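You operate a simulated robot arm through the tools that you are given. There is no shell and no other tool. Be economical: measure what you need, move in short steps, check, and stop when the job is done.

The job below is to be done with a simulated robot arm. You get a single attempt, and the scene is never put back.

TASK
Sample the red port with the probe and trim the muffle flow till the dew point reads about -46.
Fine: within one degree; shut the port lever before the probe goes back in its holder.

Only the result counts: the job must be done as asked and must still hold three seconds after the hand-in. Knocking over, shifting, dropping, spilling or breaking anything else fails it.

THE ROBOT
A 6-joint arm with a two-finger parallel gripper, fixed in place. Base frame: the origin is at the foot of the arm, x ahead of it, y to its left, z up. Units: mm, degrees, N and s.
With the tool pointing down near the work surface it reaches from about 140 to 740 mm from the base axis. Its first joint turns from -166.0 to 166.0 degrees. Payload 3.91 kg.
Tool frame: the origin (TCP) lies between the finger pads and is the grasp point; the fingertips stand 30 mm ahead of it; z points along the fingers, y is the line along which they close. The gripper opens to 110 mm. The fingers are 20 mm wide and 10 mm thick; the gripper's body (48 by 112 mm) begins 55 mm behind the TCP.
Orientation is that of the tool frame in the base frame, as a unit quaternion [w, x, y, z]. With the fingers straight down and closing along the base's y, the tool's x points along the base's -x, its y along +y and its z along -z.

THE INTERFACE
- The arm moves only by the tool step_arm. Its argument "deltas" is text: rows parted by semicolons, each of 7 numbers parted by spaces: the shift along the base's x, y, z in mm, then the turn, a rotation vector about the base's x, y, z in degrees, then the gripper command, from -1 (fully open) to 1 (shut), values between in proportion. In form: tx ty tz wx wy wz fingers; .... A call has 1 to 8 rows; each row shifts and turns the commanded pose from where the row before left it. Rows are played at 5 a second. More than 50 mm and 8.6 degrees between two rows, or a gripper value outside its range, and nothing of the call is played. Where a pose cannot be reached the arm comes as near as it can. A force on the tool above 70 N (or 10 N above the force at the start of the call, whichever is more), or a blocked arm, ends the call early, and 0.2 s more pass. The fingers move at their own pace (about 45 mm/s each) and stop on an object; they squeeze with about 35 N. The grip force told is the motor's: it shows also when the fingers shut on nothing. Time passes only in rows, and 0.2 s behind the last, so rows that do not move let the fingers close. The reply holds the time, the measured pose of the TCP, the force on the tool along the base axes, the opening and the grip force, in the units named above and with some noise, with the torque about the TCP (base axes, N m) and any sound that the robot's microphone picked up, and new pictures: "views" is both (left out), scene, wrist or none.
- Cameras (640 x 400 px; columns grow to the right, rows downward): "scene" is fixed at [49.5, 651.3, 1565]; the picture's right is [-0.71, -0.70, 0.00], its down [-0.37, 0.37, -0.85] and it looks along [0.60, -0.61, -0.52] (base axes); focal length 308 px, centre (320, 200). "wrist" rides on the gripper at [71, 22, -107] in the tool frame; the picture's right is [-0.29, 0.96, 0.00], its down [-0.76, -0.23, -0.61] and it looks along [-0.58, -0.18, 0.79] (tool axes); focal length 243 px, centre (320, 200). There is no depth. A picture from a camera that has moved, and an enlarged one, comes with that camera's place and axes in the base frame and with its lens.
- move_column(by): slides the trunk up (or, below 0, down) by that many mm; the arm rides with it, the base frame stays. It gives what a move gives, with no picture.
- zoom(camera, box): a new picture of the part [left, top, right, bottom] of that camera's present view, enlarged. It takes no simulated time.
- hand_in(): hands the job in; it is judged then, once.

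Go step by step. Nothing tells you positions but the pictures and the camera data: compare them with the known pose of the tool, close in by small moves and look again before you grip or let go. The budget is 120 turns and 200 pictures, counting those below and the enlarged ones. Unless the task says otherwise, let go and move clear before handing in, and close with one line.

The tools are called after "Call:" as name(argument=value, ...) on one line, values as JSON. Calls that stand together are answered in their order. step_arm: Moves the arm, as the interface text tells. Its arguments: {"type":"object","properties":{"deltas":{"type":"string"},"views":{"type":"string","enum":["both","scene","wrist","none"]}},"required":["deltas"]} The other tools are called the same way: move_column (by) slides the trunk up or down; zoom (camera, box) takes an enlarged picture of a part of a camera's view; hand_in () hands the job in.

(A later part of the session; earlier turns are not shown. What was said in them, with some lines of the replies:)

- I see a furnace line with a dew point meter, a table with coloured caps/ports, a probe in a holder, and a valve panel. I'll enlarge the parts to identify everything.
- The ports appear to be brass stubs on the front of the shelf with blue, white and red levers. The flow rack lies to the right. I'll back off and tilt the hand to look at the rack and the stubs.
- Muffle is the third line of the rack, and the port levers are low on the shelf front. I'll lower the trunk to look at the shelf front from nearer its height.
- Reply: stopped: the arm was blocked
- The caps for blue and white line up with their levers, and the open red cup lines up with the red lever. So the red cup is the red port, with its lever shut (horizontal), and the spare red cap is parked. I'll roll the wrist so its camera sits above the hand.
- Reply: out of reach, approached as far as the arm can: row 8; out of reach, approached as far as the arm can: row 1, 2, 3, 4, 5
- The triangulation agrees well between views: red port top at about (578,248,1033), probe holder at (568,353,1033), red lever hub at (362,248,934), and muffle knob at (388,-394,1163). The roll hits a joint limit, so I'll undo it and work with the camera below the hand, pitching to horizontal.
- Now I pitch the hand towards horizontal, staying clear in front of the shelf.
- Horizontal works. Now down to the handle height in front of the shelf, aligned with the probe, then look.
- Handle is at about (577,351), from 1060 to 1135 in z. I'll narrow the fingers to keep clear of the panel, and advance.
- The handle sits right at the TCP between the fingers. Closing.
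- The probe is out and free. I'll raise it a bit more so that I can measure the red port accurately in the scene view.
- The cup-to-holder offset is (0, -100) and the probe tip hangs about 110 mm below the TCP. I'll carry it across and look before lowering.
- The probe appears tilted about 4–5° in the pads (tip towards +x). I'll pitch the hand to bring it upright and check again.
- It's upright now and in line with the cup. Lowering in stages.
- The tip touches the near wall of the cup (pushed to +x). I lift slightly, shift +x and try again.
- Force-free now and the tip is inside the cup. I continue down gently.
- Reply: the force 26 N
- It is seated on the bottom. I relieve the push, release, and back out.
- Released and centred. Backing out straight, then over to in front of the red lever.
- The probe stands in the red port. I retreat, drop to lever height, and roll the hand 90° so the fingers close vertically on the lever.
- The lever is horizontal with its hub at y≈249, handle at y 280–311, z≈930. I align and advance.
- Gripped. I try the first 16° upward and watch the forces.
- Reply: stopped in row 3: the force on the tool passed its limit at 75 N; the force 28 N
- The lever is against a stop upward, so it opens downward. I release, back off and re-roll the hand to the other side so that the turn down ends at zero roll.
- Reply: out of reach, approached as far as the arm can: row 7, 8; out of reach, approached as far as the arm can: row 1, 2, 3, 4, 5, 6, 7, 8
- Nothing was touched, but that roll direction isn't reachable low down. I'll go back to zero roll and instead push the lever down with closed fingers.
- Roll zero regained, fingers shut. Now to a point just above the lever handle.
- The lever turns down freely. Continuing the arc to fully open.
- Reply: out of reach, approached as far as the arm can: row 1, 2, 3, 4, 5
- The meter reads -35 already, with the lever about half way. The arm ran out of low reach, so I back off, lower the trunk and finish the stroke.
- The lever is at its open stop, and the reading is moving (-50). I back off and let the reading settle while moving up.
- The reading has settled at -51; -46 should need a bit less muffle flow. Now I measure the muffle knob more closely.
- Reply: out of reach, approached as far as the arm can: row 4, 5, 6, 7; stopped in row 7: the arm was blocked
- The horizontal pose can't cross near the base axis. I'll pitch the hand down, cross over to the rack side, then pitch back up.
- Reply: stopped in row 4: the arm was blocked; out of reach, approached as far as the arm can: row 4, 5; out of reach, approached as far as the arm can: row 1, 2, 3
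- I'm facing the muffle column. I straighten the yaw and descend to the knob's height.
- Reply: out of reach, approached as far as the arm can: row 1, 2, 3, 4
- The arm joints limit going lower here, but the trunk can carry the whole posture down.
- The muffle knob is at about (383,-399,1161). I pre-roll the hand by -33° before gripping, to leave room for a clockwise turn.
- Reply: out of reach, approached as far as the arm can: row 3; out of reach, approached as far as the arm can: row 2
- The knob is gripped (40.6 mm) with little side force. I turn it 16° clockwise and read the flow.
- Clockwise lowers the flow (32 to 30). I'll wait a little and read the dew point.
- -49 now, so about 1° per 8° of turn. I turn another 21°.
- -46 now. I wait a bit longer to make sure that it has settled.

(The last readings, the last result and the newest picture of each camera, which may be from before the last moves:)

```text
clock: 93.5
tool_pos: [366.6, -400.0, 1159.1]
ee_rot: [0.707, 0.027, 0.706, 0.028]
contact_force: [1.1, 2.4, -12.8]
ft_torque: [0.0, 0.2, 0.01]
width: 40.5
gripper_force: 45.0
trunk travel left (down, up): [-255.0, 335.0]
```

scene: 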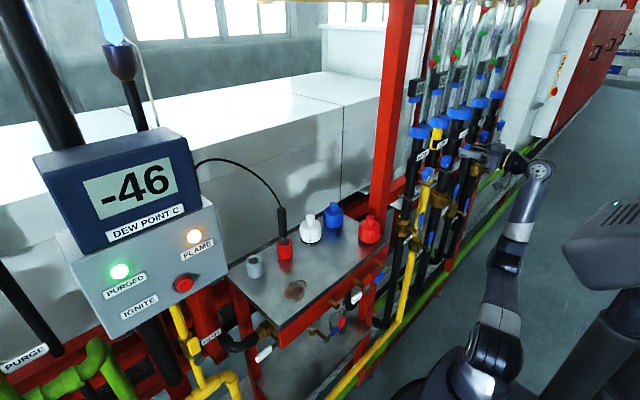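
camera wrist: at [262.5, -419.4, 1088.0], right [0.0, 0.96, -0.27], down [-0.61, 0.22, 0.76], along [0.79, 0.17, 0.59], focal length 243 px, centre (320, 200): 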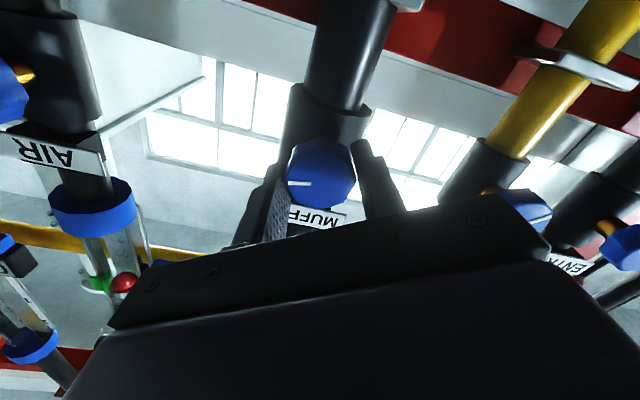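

Settled at -46. I release the knob cleanly and back straight out.

Call:
step_arm(deltas="0 0 0 0 0 0 0.1; 0 0 0 0 0 0 -0.2; 0 0 0 0 0 0 -0.2; -20 0 0 0 0 0 -0.2; -30 0 0 0 0 0 -0.2; -30 0 0 0 0 0 -0.2", views="wrist")

Call:
zoom(camera="scene", box=[400, 50, 530, 200])

```text
clock: 94.9
tool_pos: [288.9, -399.8, 1160.8]
ee_rot: [0.707, 0.026, 0.707, 0.028]
contact_force: [0.8, -0.6, -0.4]
ft_torque: [-0.03, -0.01, 0.01]
width: 65.9
gripper_force: 0.1
trunk travel left (down, up): [-255.0, 335.0]
camera wrist: at [183.2, -371.0, 1091.5], right [0.0, 0.93, 0.36], down [-0.61, -0.29, 0.74], along [0.79, -0.22, 0.57], focal length 243 px, centre (320, 200)
```

wrist: 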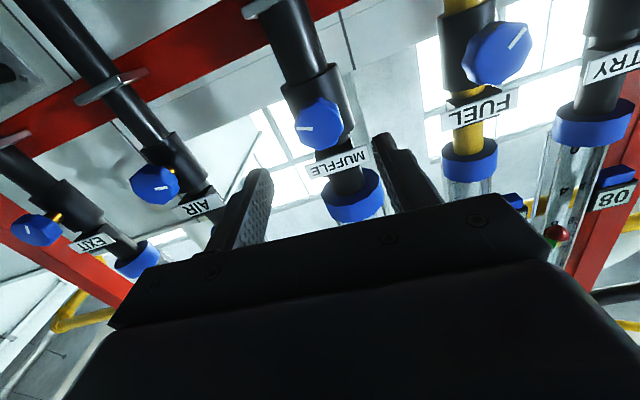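

```text
2.67 times, centred on (465, 125) of scene
camera zoom: at [49.5, 651.3, 1565.0], right [-0.71, -0.7, 0.0], down [-0.37, 0.37, -0.85], along [0.6, -0.61, -0.52], focal length 821 px, centre (-67, 400)
```

zoom: 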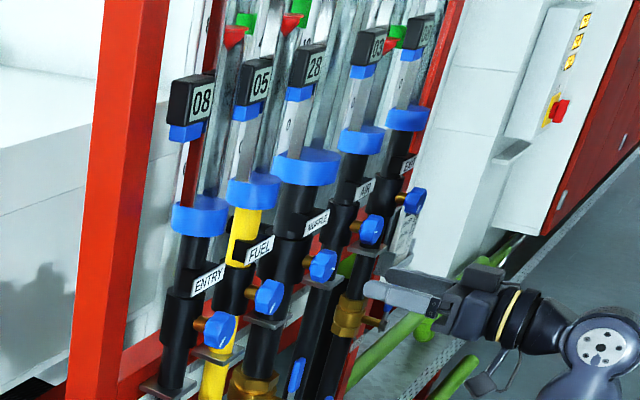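

Flow holds at 28. Now back to the shelf side: trunk up, pitch the hand down, and cross over.

Call:
move_column(by=108)

Call:
step_arm(deltas="-10 10 -10 0 8.2 0 -0.1; -10 10 -10 0 8.2 0 0.3; -10 10 -10 0 8.2 0 1; -10 10 -10 0 8.2 0 1; 0 10 0 0 8.2 0 1; 0 10 0 0 0 0 1; 0 40 0 0 0 0 1; 0 40 0 0 0 0 1", views="none")

Call:
step_arm(deltas="0 40 0 0 0 0 1; 0 40 0 0 0 0 1; 0 40 0 0 0 0 1; 0 40 0 0 0 0 1; 0 40 0 0 0 0 1; 0 40 0 0 0 0 1; 0 40 0 0 0 0 1; 0 40 0 0 0 0 1", views="scene")

```text
clock: 96.3
tool_pos: [288.0, -398.5, 1269.2]
ee_rot: [0.707, 0.026, 0.707, 0.027]
contact_force: [0.2, 0.1, -0.1]
ft_torque: [0.04, 0.0, -0.01]
width: 66.0
gripper_force: 0.0
trunk travel left (down, up): [-363.0, 227.0]
```

```text
clock: 98.1
tool_pos: [257.1, -279.2, 1233.6]
ee_rot: [0.537, 0.032, 0.843, 0.021]
contact_force: [-0.1, -0.5, -0.1]
ft_torque: [0.04, -0.01, -0.02]
width: 0.1
gripper_force: 35.2
out of reach, approached as far as the arm can: row 4, 5
trunk travel left (down, up): [-363.0, 227.0]
```

```text
clock: 99.9
tool_pos: [246.2, 39.1, 1234.7]
ee_rot: [0.533, 0.032, 0.845, 0.019]
contact_force: [0.1, -0.1, -0.5]
ft_torque: [0.03, -0.03, 0.04]
width: 0.0
gripper_force: 35.1
out of reach, approached as far as the arm can: row 6, 7
trunk travel left (down, up): [-363.0, 227.0]
```

scene: 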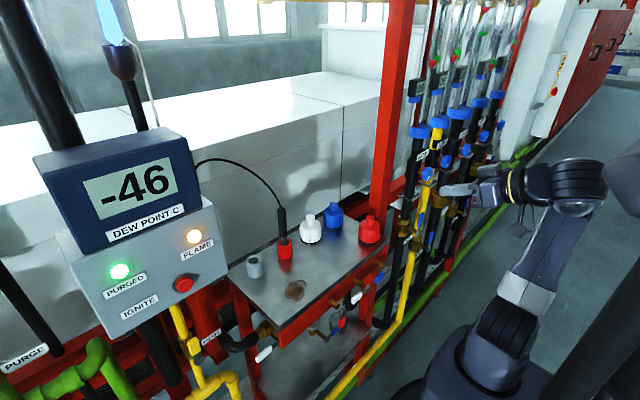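

Reading holds at -46. I continue to the shelf side and level the hand.

Call:
step_arm(deltas="5 30 -10 0 0 0 1; 5 30 -10 0 0 0 1; 5 30 -10 0 0 0 1; 5 30 -10 0 0 0 1; 5 30 -10 0 0 0 1; 5 20 -10 0 0 0 1; 5 15 -10 0 0 0 1; 5 0 -10 0 0 0 1", views="none")

Call:
step_arm(deltas="0 0 -10 -2 -8.2 0 1; 0 0 -10 -2 -8.2 0 1; 0 0 -10 0 -8.2 0 1; 0 0 -20 0 0 0 1; 0 0 -20 0 0 0 1", views="both")

```text
clock: 101.7
tool_pos: [284.9, 221.8, 1154.6]
ee_rot: [0.533, 0.032, 0.845, 0.019]
contact_force: [0.4, -0.2, -0.5]
ft_torque: [0.03, -0.01, -0.02]
width: 0.0
gripper_force: 35.4
trunk travel left (down, up): [-363.0, 227.0]
```

```text
clock: 102.9
tool_pos: [285.0, 220.9, 1084.8]
ee_rot: [0.702, 0.011, 0.713, -0.004]
contact_force: [-0.3, 0.1, -0.7]
ft_torque: [0.01, 0.02, 0.01]
width: 0.2
gripper_force: 35.3
trunk travel left (down, up): [-363.0, 227.0]
camera wrist: at [178.3, 247.3, 1015.9], right [0.03, 0.95, 0.3], down [-0.6, -0.22, 0.77], along [0.8, -0.2, 0.57], focal length 243 px, centre (320, 200)
```

scene: 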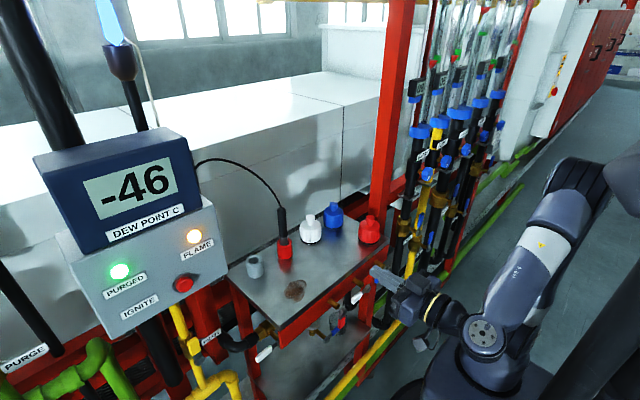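
wrist: 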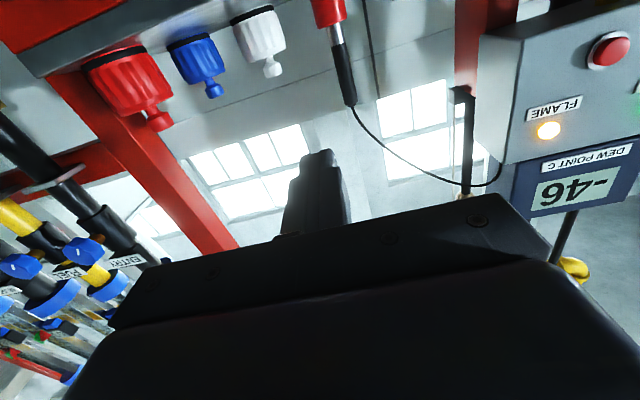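

Call:
step_arm(deltas="0 0 -30 0 0 0 1; 0 0 -30 0 0 0 1; 0 0 -30 0 0 0 1; 0 0 -30 0 0 0 1; 0 0 -30 0 0 0 1; 0 0 -30 0 0 0 1; 0 0 -25 0 0 0 1; 0 0 0 0 0 0 1", views="both")

```text
clock: 104.7
tool_pos: [284.2, 222.5, 879.9]
ee_rot: [0.701, 0.011, 0.713, -0.005]
contact_force: [-0.5, -0.5, -0.6]
ft_torque: [0.01, -0.01, 0.0]
width: 0.0
gripper_force: 35.1
trunk travel left (down, up): [-363.0, 227.0]
camera wrist: at [178.4, 249.7, 810.9], right [0.03, 0.95, 0.3], down [-0.6, -0.22, 0.77], along [0.8, -0.2, 0.57], focal length 243 px, centre (320, 200)
```

scene: 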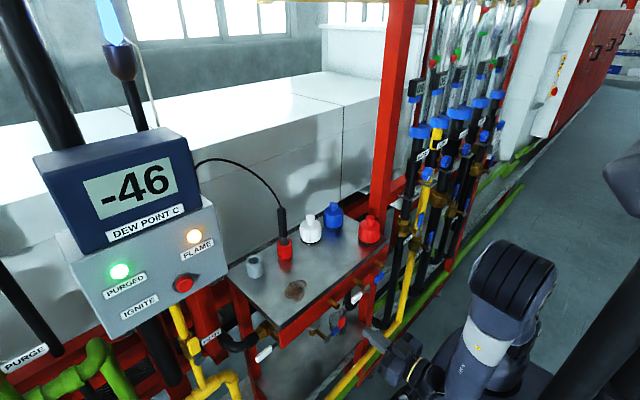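
wrist: 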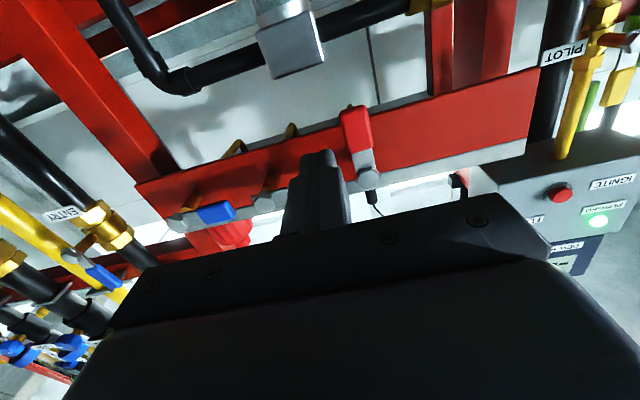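

The lever hangs vertically at y≈250. I bring the finger to its right side and sweep it up to shut.

Call:
step_arm(deltas="35 0 2 0 0 0 1; 30 0 2 0 0 0 1; 0 6 2 0 0 0 1; 0 7.5 -2 0 0 0 1; 0 8.2 -1.6 0 0 0 1; 0 8.3 0 0 0 0 1; 0 8.2 1.3 0 0 0 1; 0 7.9 2.7 0 0 0 1", views="wrist")

```text
clock: 106.5
tool_pos: [350.7, 264.8, 885.1]
ee_rot: [0.701, 0.011, 0.713, -0.005]
contact_force: [-1.8, -2.8, -0.8]
ft_torque: [0.04, 0.01, 0.0]
width: 0.1
gripper_force: 34.7
trunk travel left (down, up): [-363.0, 227.0]
camera wrist: at [245.1, 293.1, 817.8], right [0.03, 0.95, 0.3], down [-0.6, -0.22, 0.77], along [0.8, -0.2, 0.57], focal length 243 px, centre (320, 200)
```

wrist: 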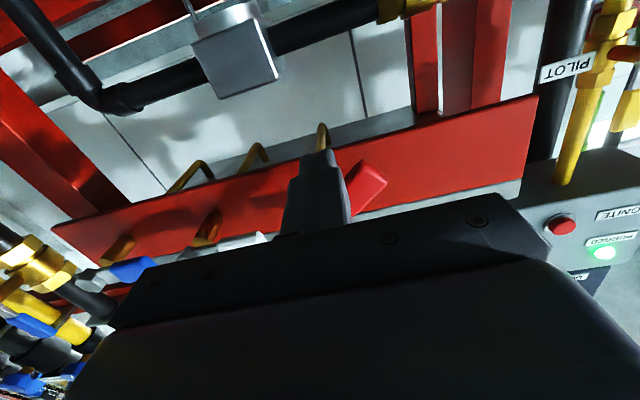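

Call:
step_arm(deltas="0 7.3 4 0 0 0 1; 0 6.5 5.3 0 0 0 1; 0 5.5 6.2 0 0 0 1; 0 4.3 7.2 0 0 0 1; 0 0 4 0 0 0 1; 0 0 3 0 0 0 1; 0 0 0 0 0 0 1", views="both")

```text
clock: 108.1
tool_pos: [350.1, 291.5, 910.3]
ee_rot: [0.694, 0.007, 0.72, -0.007]
contact_force: [-7.7, -3.5, -69.2]
ft_torque: [0.17, 0.62, -0.57]
width: 0.0
gripper_force: 34.8
trunk travel left (down, up): [-363.0, 227.0]
camera wrist: at [242.9, 317.4, 842.6], right [0.03, 0.96, 0.29], down [-0.59, -0.22, 0.78], along [0.81, -0.19, 0.55], focal length 243 px, centre (320, 200)
```

scene: 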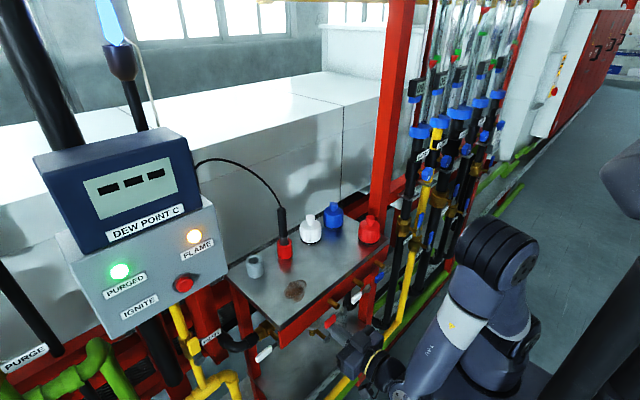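
wrist: 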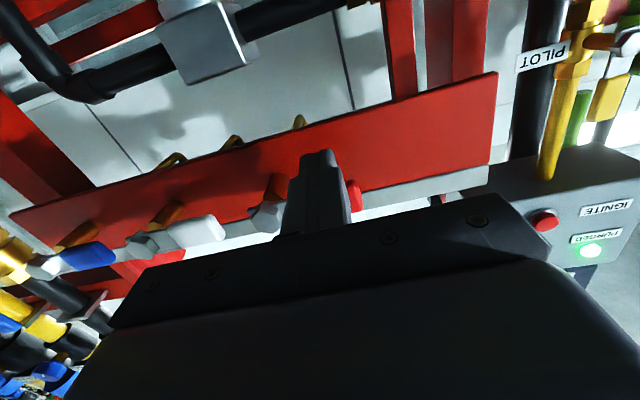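

The lever is shut against its stop and the display is blank. Now I back off and go up to fetch the probe.

Call:
step_arm(deltas="0 0 -9 0 0 0 1; -35 0 0 0 0 0 1; -40 0 0 0 0 0 1; 0 -5 35 0 0 0 0.3; 0 -9 35 0 0 0 -0.1; 0 -9 40 0 0 0 -0.1; 0 -9 40 0 0 0 -0.1; 0 -9 40 0 0 0 -0.1", views="both")

```text
clock: 109.9
tool_pos: [271.0, 251.9, 1100.1]
ee_rot: [0.701, 0.011, 0.713, -0.005]
contact_force: [-0.7, 0.2, -0.4]
ft_torque: [0.02, 0.01, -0.02]
width: 60.4
gripper_force: 0.2
trunk travel left (down, up): [-363.0, 227.0]
camera wrist: at [165.4, 277.7, 1030.3], right [0.03, 0.95, 0.3], down [-0.6, -0.22, 0.77], along [0.8, -0.2, 0.57], focal length 243 px, centre (320, 200)
```

scene: 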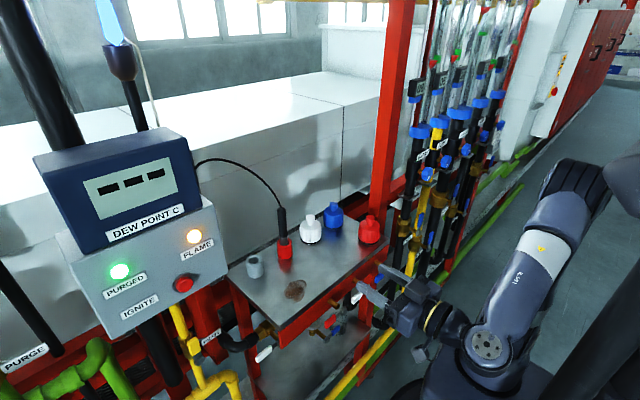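
wrist: 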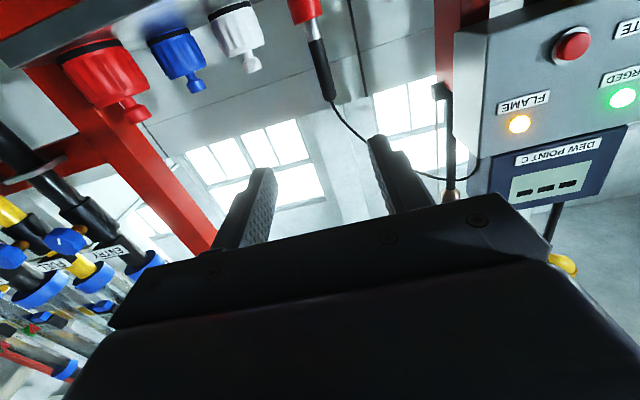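

Call:
step_arm(deltas="40 0 -4 0 0 1.3 -0.1; 45 0 -4 0 0 0 -0.1; 45 0 0 0 0 0 -0.1; 45 0 0 0 0 0 -0.1; 45 0 0 0 0 0 -0.1; 25 0 0 0 0 0 -0.1; 0 0 0 0 0 0 -0.1", views="wrist")

```text
clock: 111.5
tool_pos: [519.5, 251.6, 1092.9]
ee_rot: [0.701, 0.003, 0.713, 0.003]
contact_force: [0.2, 0.0, -0.7]
ft_torque: [-0.04, 0.01, 0.01]
width: 60.6
gripper_force: 0.1
trunk travel left (down, up): [-363.0, 227.0]
camera wrist: at [412.9, 274.6, 1024.1], right [0.0, 0.95, 0.3], down [-0.59, -0.24, 0.77], along [0.8, -0.18, 0.57], focal length 243 px, centre (320, 200)
```

wrist: 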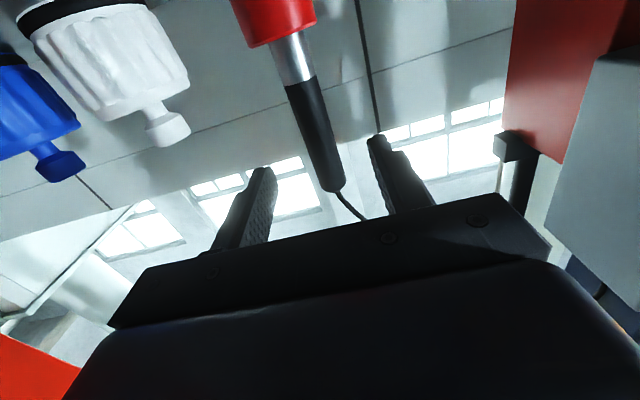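

Call:
step_arm(deltas="25 0.5 0 0 0 0 -0.1; 25 0 0 0 0 0 -0.1; 10 0 0 0 0 0 -0.1; 0 0 0 0 0 0 -0.1", views="wrist")

```text
clock: 112.5
tool_pos: [579.7, 252.0, 1088.7]
ee_rot: [0.701, 0.003, 0.713, 0.003]
contact_force: [-0.1, 0.1, -0.6]
ft_torque: [-0.03, 0.01, 0.02]
width: 60.7
gripper_force: 0.1
trunk travel left (down, up): [-363.0, 227.0]
camera wrist: at [472.9, 275.4, 1020.2], right [0.0, 0.95, 0.3], down [-0.59, -0.24, 0.77], along [0.8, -0.18, 0.57], focal length 243 px, centre (320, 200)
```

wrist: 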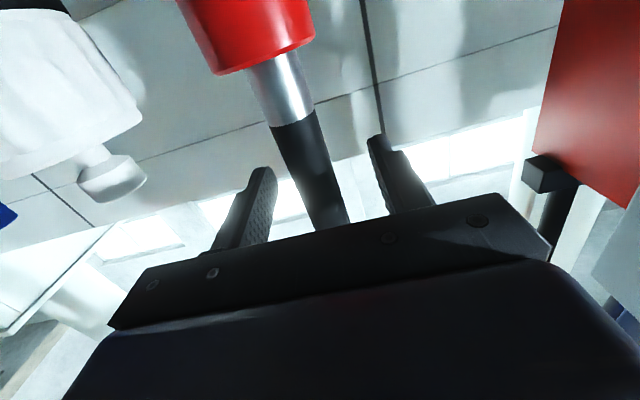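

Call:
step_arm(deltas="1 0 0 0 0 0 0.3; 0 0 0 0 0 0 0.6; 0 0 0 0 0 0 1; 0 0 0 0 0 0 1; 0 0 0 0 0 0 1", views="none")

```text
clock: 113.7
tool_pos: [579.4, 250.8, 1090.2]
ee_rot: [0.701, 0.002, 0.713, 0.003]
contact_force: [-0.5, -1.4, 0.2]
ft_torque: [-0.09, 0.0, -0.02]
width: 20.3
gripper_force: 35.4
trunk travel left (down, up): [-363.0, 227.0]
```

Gripped with hardly any side force. Lifting out.

Call:
step_arm(deltas="0 0 4 0 0 0 1; 0 0 8 0 0 0 1; 0 0 12 0 0 0 1; 0 0 14 0 0 0 1; 0 0 14 0 0 0 1; 0 0 14 0 0 0 1; 0 0 14 0 0 0 1; 0 0 0 0 0 0 1", views="wrist")

Call:
zoom(camera="scene", box=[230, 170, 340, 290])

```text
clock: 115.5
tool_pos: [582.0, 252.0, 1169.9]
ee_rot: [0.701, 0.004, 0.713, 0.002]
contact_force: [-0.4, -0.1, -0.5]
ft_torque: [0.0, -0.05, 0.0]
width: 20.4
gripper_force: 34.8
trunk travel left (down, up): [-363.0, 227.0]
camera wrist: at [475.2, 274.7, 1101.6], right [0.0, 0.95, 0.3], down [-0.59, -0.24, 0.77], along [0.8, -0.18, 0.57], focal length 243 px, centre (320, 200)
```

wrist: 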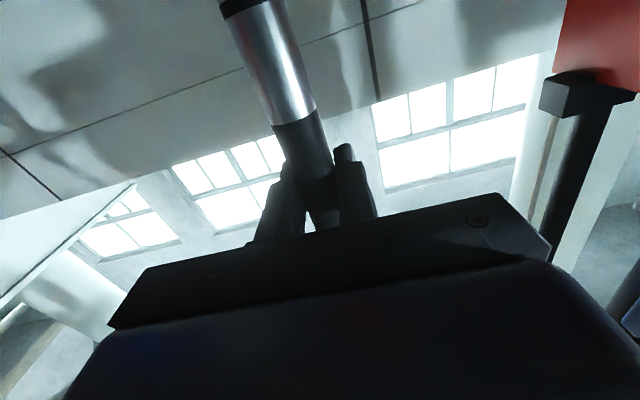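

```text
3.33 times, centred on (285, 230) of scene
camera zoom: at [49.5, 651.3, 1565.0], right [-0.71, -0.7, 0.0], down [-0.37, 0.37, -0.85], along [0.6, -0.61, -0.52], focal length 1026 px, centre (437, 100)
```

zoom: 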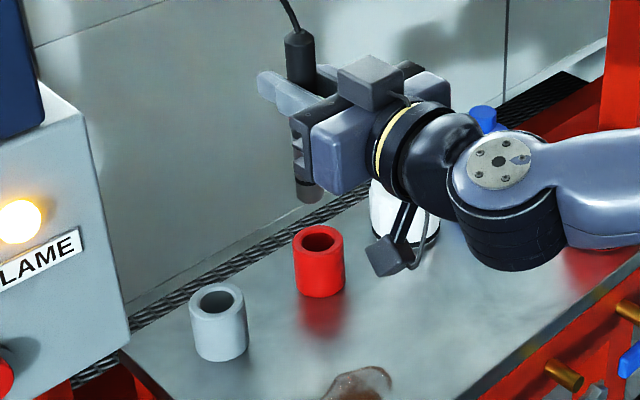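

Upright. Shift +100 in y to above the holder and check.

Call:
step_arm(deltas="0 25 0 0 0 0 1; 0 25 0 0 0 0 1; 0 25 0 0 0 0 1; 0 25 0 0 0 0 1; 0 0 -12 0 0 0 1; 0 0 -12 0 0 0 1; 0 0 0 0 0 0 1", views="none")

Call:
zoom(camera="scene", box=[220, 190, 300, 290])

```text
clock: 117.1
tool_pos: [581.0, 352.6, 1147.2]
ee_rot: [0.701, 0.003, 0.713, 0.003]
contact_force: [-0.1, 0.2, -1.2]
ft_torque: [0.01, -0.01, 0.01]
width: 20.3
gripper_force: 35.6
trunk travel left (down, up): [-363.0, 227.0]
```

```text
4.00 times, centred on (260, 240) of scene
camera zoom: at [49.5, 651.3, 1565.0], right [-0.71, -0.7, 0.0], down [-0.37, 0.37, -0.85], along [0.6, -0.61, -0.52], focal length 1231 px, centre (560, 40)
```

zoom: 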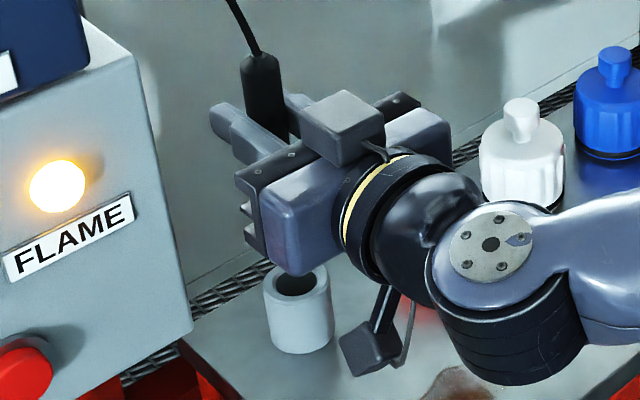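

Alignment looks right. Lowering gently with force watch.

Call:
step_arm(deltas="0 0 -6 0 0 0 1; 0 0 -6 0 0 0 1; 0 0 -5 0 0 0 1; 0 0 -5 0 0 0 1; 0 0 0 0 0 0 1", views="none")

```text
clock: 118.3
tool_pos: [581.6, 351.2, 1123.3]
ee_rot: [0.702, 0.003, 0.712, 0.004]
contact_force: [-1.7, -0.6, 3.8]
ft_torque: [-0.07, 0.2, 0.01]
width: 20.6
gripper_force: 35.0
trunk travel left (down, up): [-363.0, 227.0]
```

Call:
step_arm(deltas="0 0 3 0 0 0 1; -2 0 0 0 0 0 1; 0 0 -4 0 0 0 1; 0 0 -4 0 0 0 1; 0 0 0 0 0 0 1", views="none")

```text
clock: 119.5
tool_pos: [578.6, 352.5, 1119.1]
ee_rot: [0.701, 0.004, 0.713, 0.002]
contact_force: [0.7, -0.2, -0.9]
ft_torque: [-0.01, -0.03, 0.01]
width: 20.6
gripper_force: 35.2
trunk travel left (down, up): [-363.0, 227.0]
```

Free again. Continuing down.

Call:
step_arm(deltas="0 0 -5 0 0 0 1; 0 0 -5 0 0 0 1; 0 0 -5 0 0 0 1; 0 0 -4 0 0 0 1; 0 0 0 0 0 0 1", views="wrist")

```text
clock: 120.7
tool_pos: [579.3, 350.8, 1100.1]
ee_rot: [0.701, 0.003, 0.713, 0.003]
contact_force: [0.0, 0.1, -0.8]
ft_torque: [-0.02, -0.02, 0.0]
width: 20.5
gripper_force: 34.9
trunk travel left (down, up): [-363.0, 227.0]
camera wrist: at [472.4, 374.7, 1030.8], right [0.0, 0.95, 0.3], down [-0.59, -0.24, 0.77], along [0.8, -0.18, 0.57], focal length 243 px, centre (320, 200)
```

wrist: 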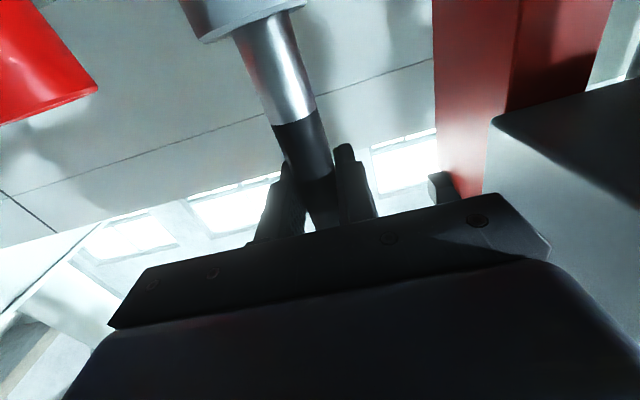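

Call:
step_arm(deltas="0 0 -4 0 0 0 1; 0 0 -3 0 0 0 1; 0 0 -3 0 0 0 1; 0 0 -2 0 0 0 1; 0 0 0 0 0 0 1", views="none")

```text
clock: 121.9
tool_pos: [577.3, 351.6, 1088.9]
ee_rot: [0.702, 0.004, 0.712, 0.003]
contact_force: [3.3, -2.1, 6.8]
ft_torque: [-0.27, -0.28, 0.01]
width: 20.6
gripper_force: 35.4
trunk travel left (down, up): [-363.0, 227.0]
```

Call:
step_arm(deltas="1 -0.5 -2 0 0 0 1; 0 0 0 0 0 0 1", views="none")

```text
clock: 122.5
tool_pos: [578.3, 351.5, 1089.7]
ee_rot: [0.703, 0.004, 0.711, 0.005]
contact_force: [-0.4, 1.5, 20.4]
ft_torque: [0.01, 0.12, 0.04]
width: 20.4
gripper_force: 34.8
trunk travel left (down, up): [-363.0, 227.0]
```

Seated on the bottom (20 N). I relieve, release, and back out.

Call:
step_arm(deltas="0 0 2 0 0 0 1; 0 0 0 0 0 0 0.4; 0 0 0 0 0 0 -0.1; 0 0 0 0 0 0 -0.1", views="wrist")

```text
clock: 123.5
tool_pos: [580.3, 350.7, 1087.5]
ee_rot: [0.701, 0.003, 0.713, 0.003]
contact_force: [-1.1, 0.5, 0.3]
ft_torque: [0.01, -0.01, 0.0]
width: 60.9
gripper_force: 0.1
trunk travel left (down, up): [-363.0, 227.0]
camera wrist: at [473.2, 374.0, 1018.9], right [0.01, 0.95, 0.3], down [-0.59, -0.24, 0.77], along [0.8, -0.18, 0.57], focal length 243 px, centre (320, 200)
```

wrist: 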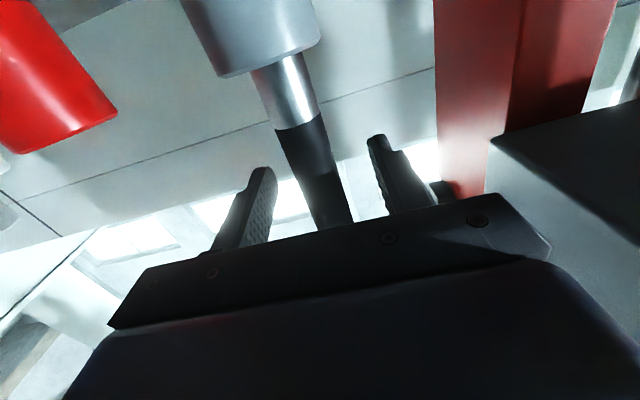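

Call:
step_arm(deltas="-30 0 1 0 0 0 -0.1; -40 0 0 0 0 0 -0.1; -45 0 0 0 0 0 -0.1; -45 0 0 0 0 0 -0.1; -45 0 0 0 0 0 -0.1; -45 0 0 0 0 0 -0.1; 0 0 30 0 0 0 -0.1; 0 0 0 0 0 0 -0.1", views="both")

Call:
zoom(camera="scene", box=[220, 180, 400, 350])

Call:
zoom(camera="scene", box=[400, 50, 530, 200])

```text
clock: 125.3
tool_pos: [329.1, 349.0, 1119.7]
ee_rot: [0.701, 0.002, 0.713, 0.004]
contact_force: [-0.4, -0.4, 1.1]
ft_torque: [-0.01, 0.01, -0.01]
width: 60.4
gripper_force: 0.1
trunk travel left (down, up): [-363.0, 227.0]
camera wrist: at [222.8, 373.0, 1049.5], right [0.01, 0.95, 0.3], down [-0.6, -0.24, 0.77], along [0.8, -0.18, 0.57], focal length 243 px, centre (320, 200)
```

scene: 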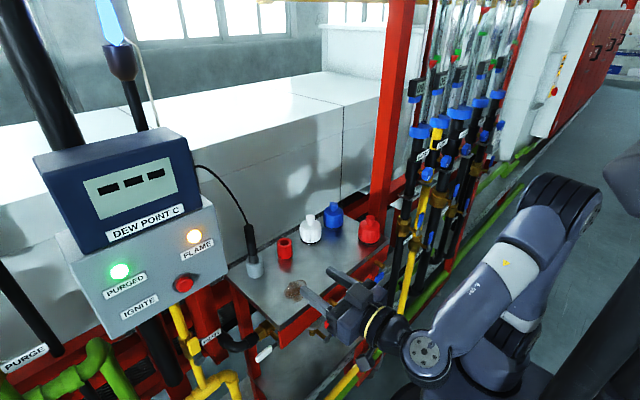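
wrist: 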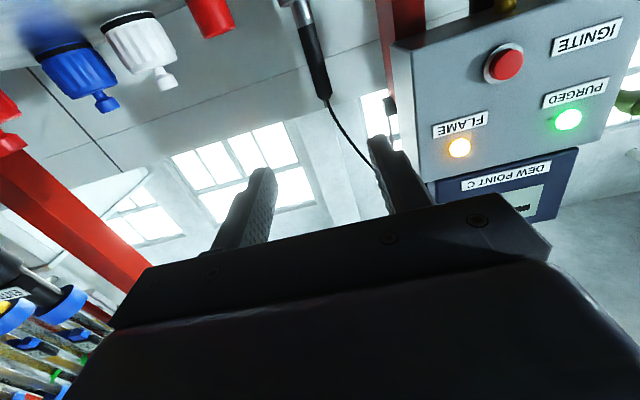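

```text
2.35 times, centred on (310, 265) of scene
camera zoom: at [49.5, 651.3, 1565.0], right [-0.71, -0.7, 0.0], down [-0.37, 0.37, -0.85], along [0.6, -0.61, -0.52], focal length 724 px, centre (344, 47)
```

zoom: 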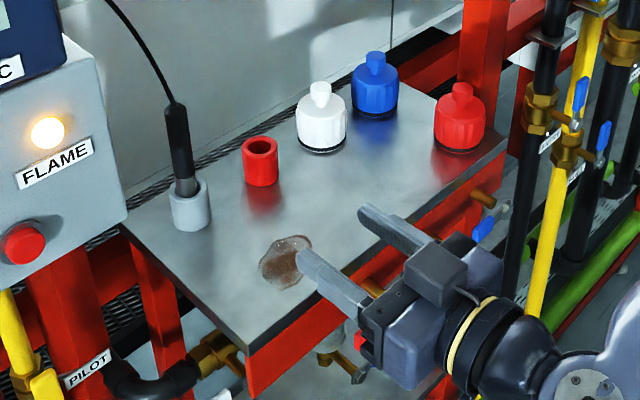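

```text
2.67 times, centred on (465, 125) of scene
camera zoom: at [49.5, 651.3, 1565.0], right [-0.71, -0.7, 0.0], down [-0.37, 0.37, -0.85], along [0.6, -0.61, -0.52], focal length 821 px, centre (-67, 400)
```

zoom: 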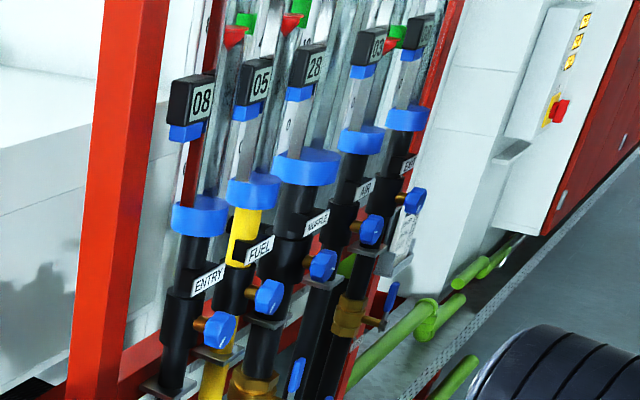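

The probe is back in its holder, muffle flow holds at 28 (dew point settled at -46), the red lever is shut at its stop, and the hand is clear. Handing in.

Call:
hand_in()

```text
The job is handed in.
```

I sampled the red port and trimmed the muffle flow from 32 to 28, and the dew point settled at -46. I then shut the red port lever and put the probe back in its holder.
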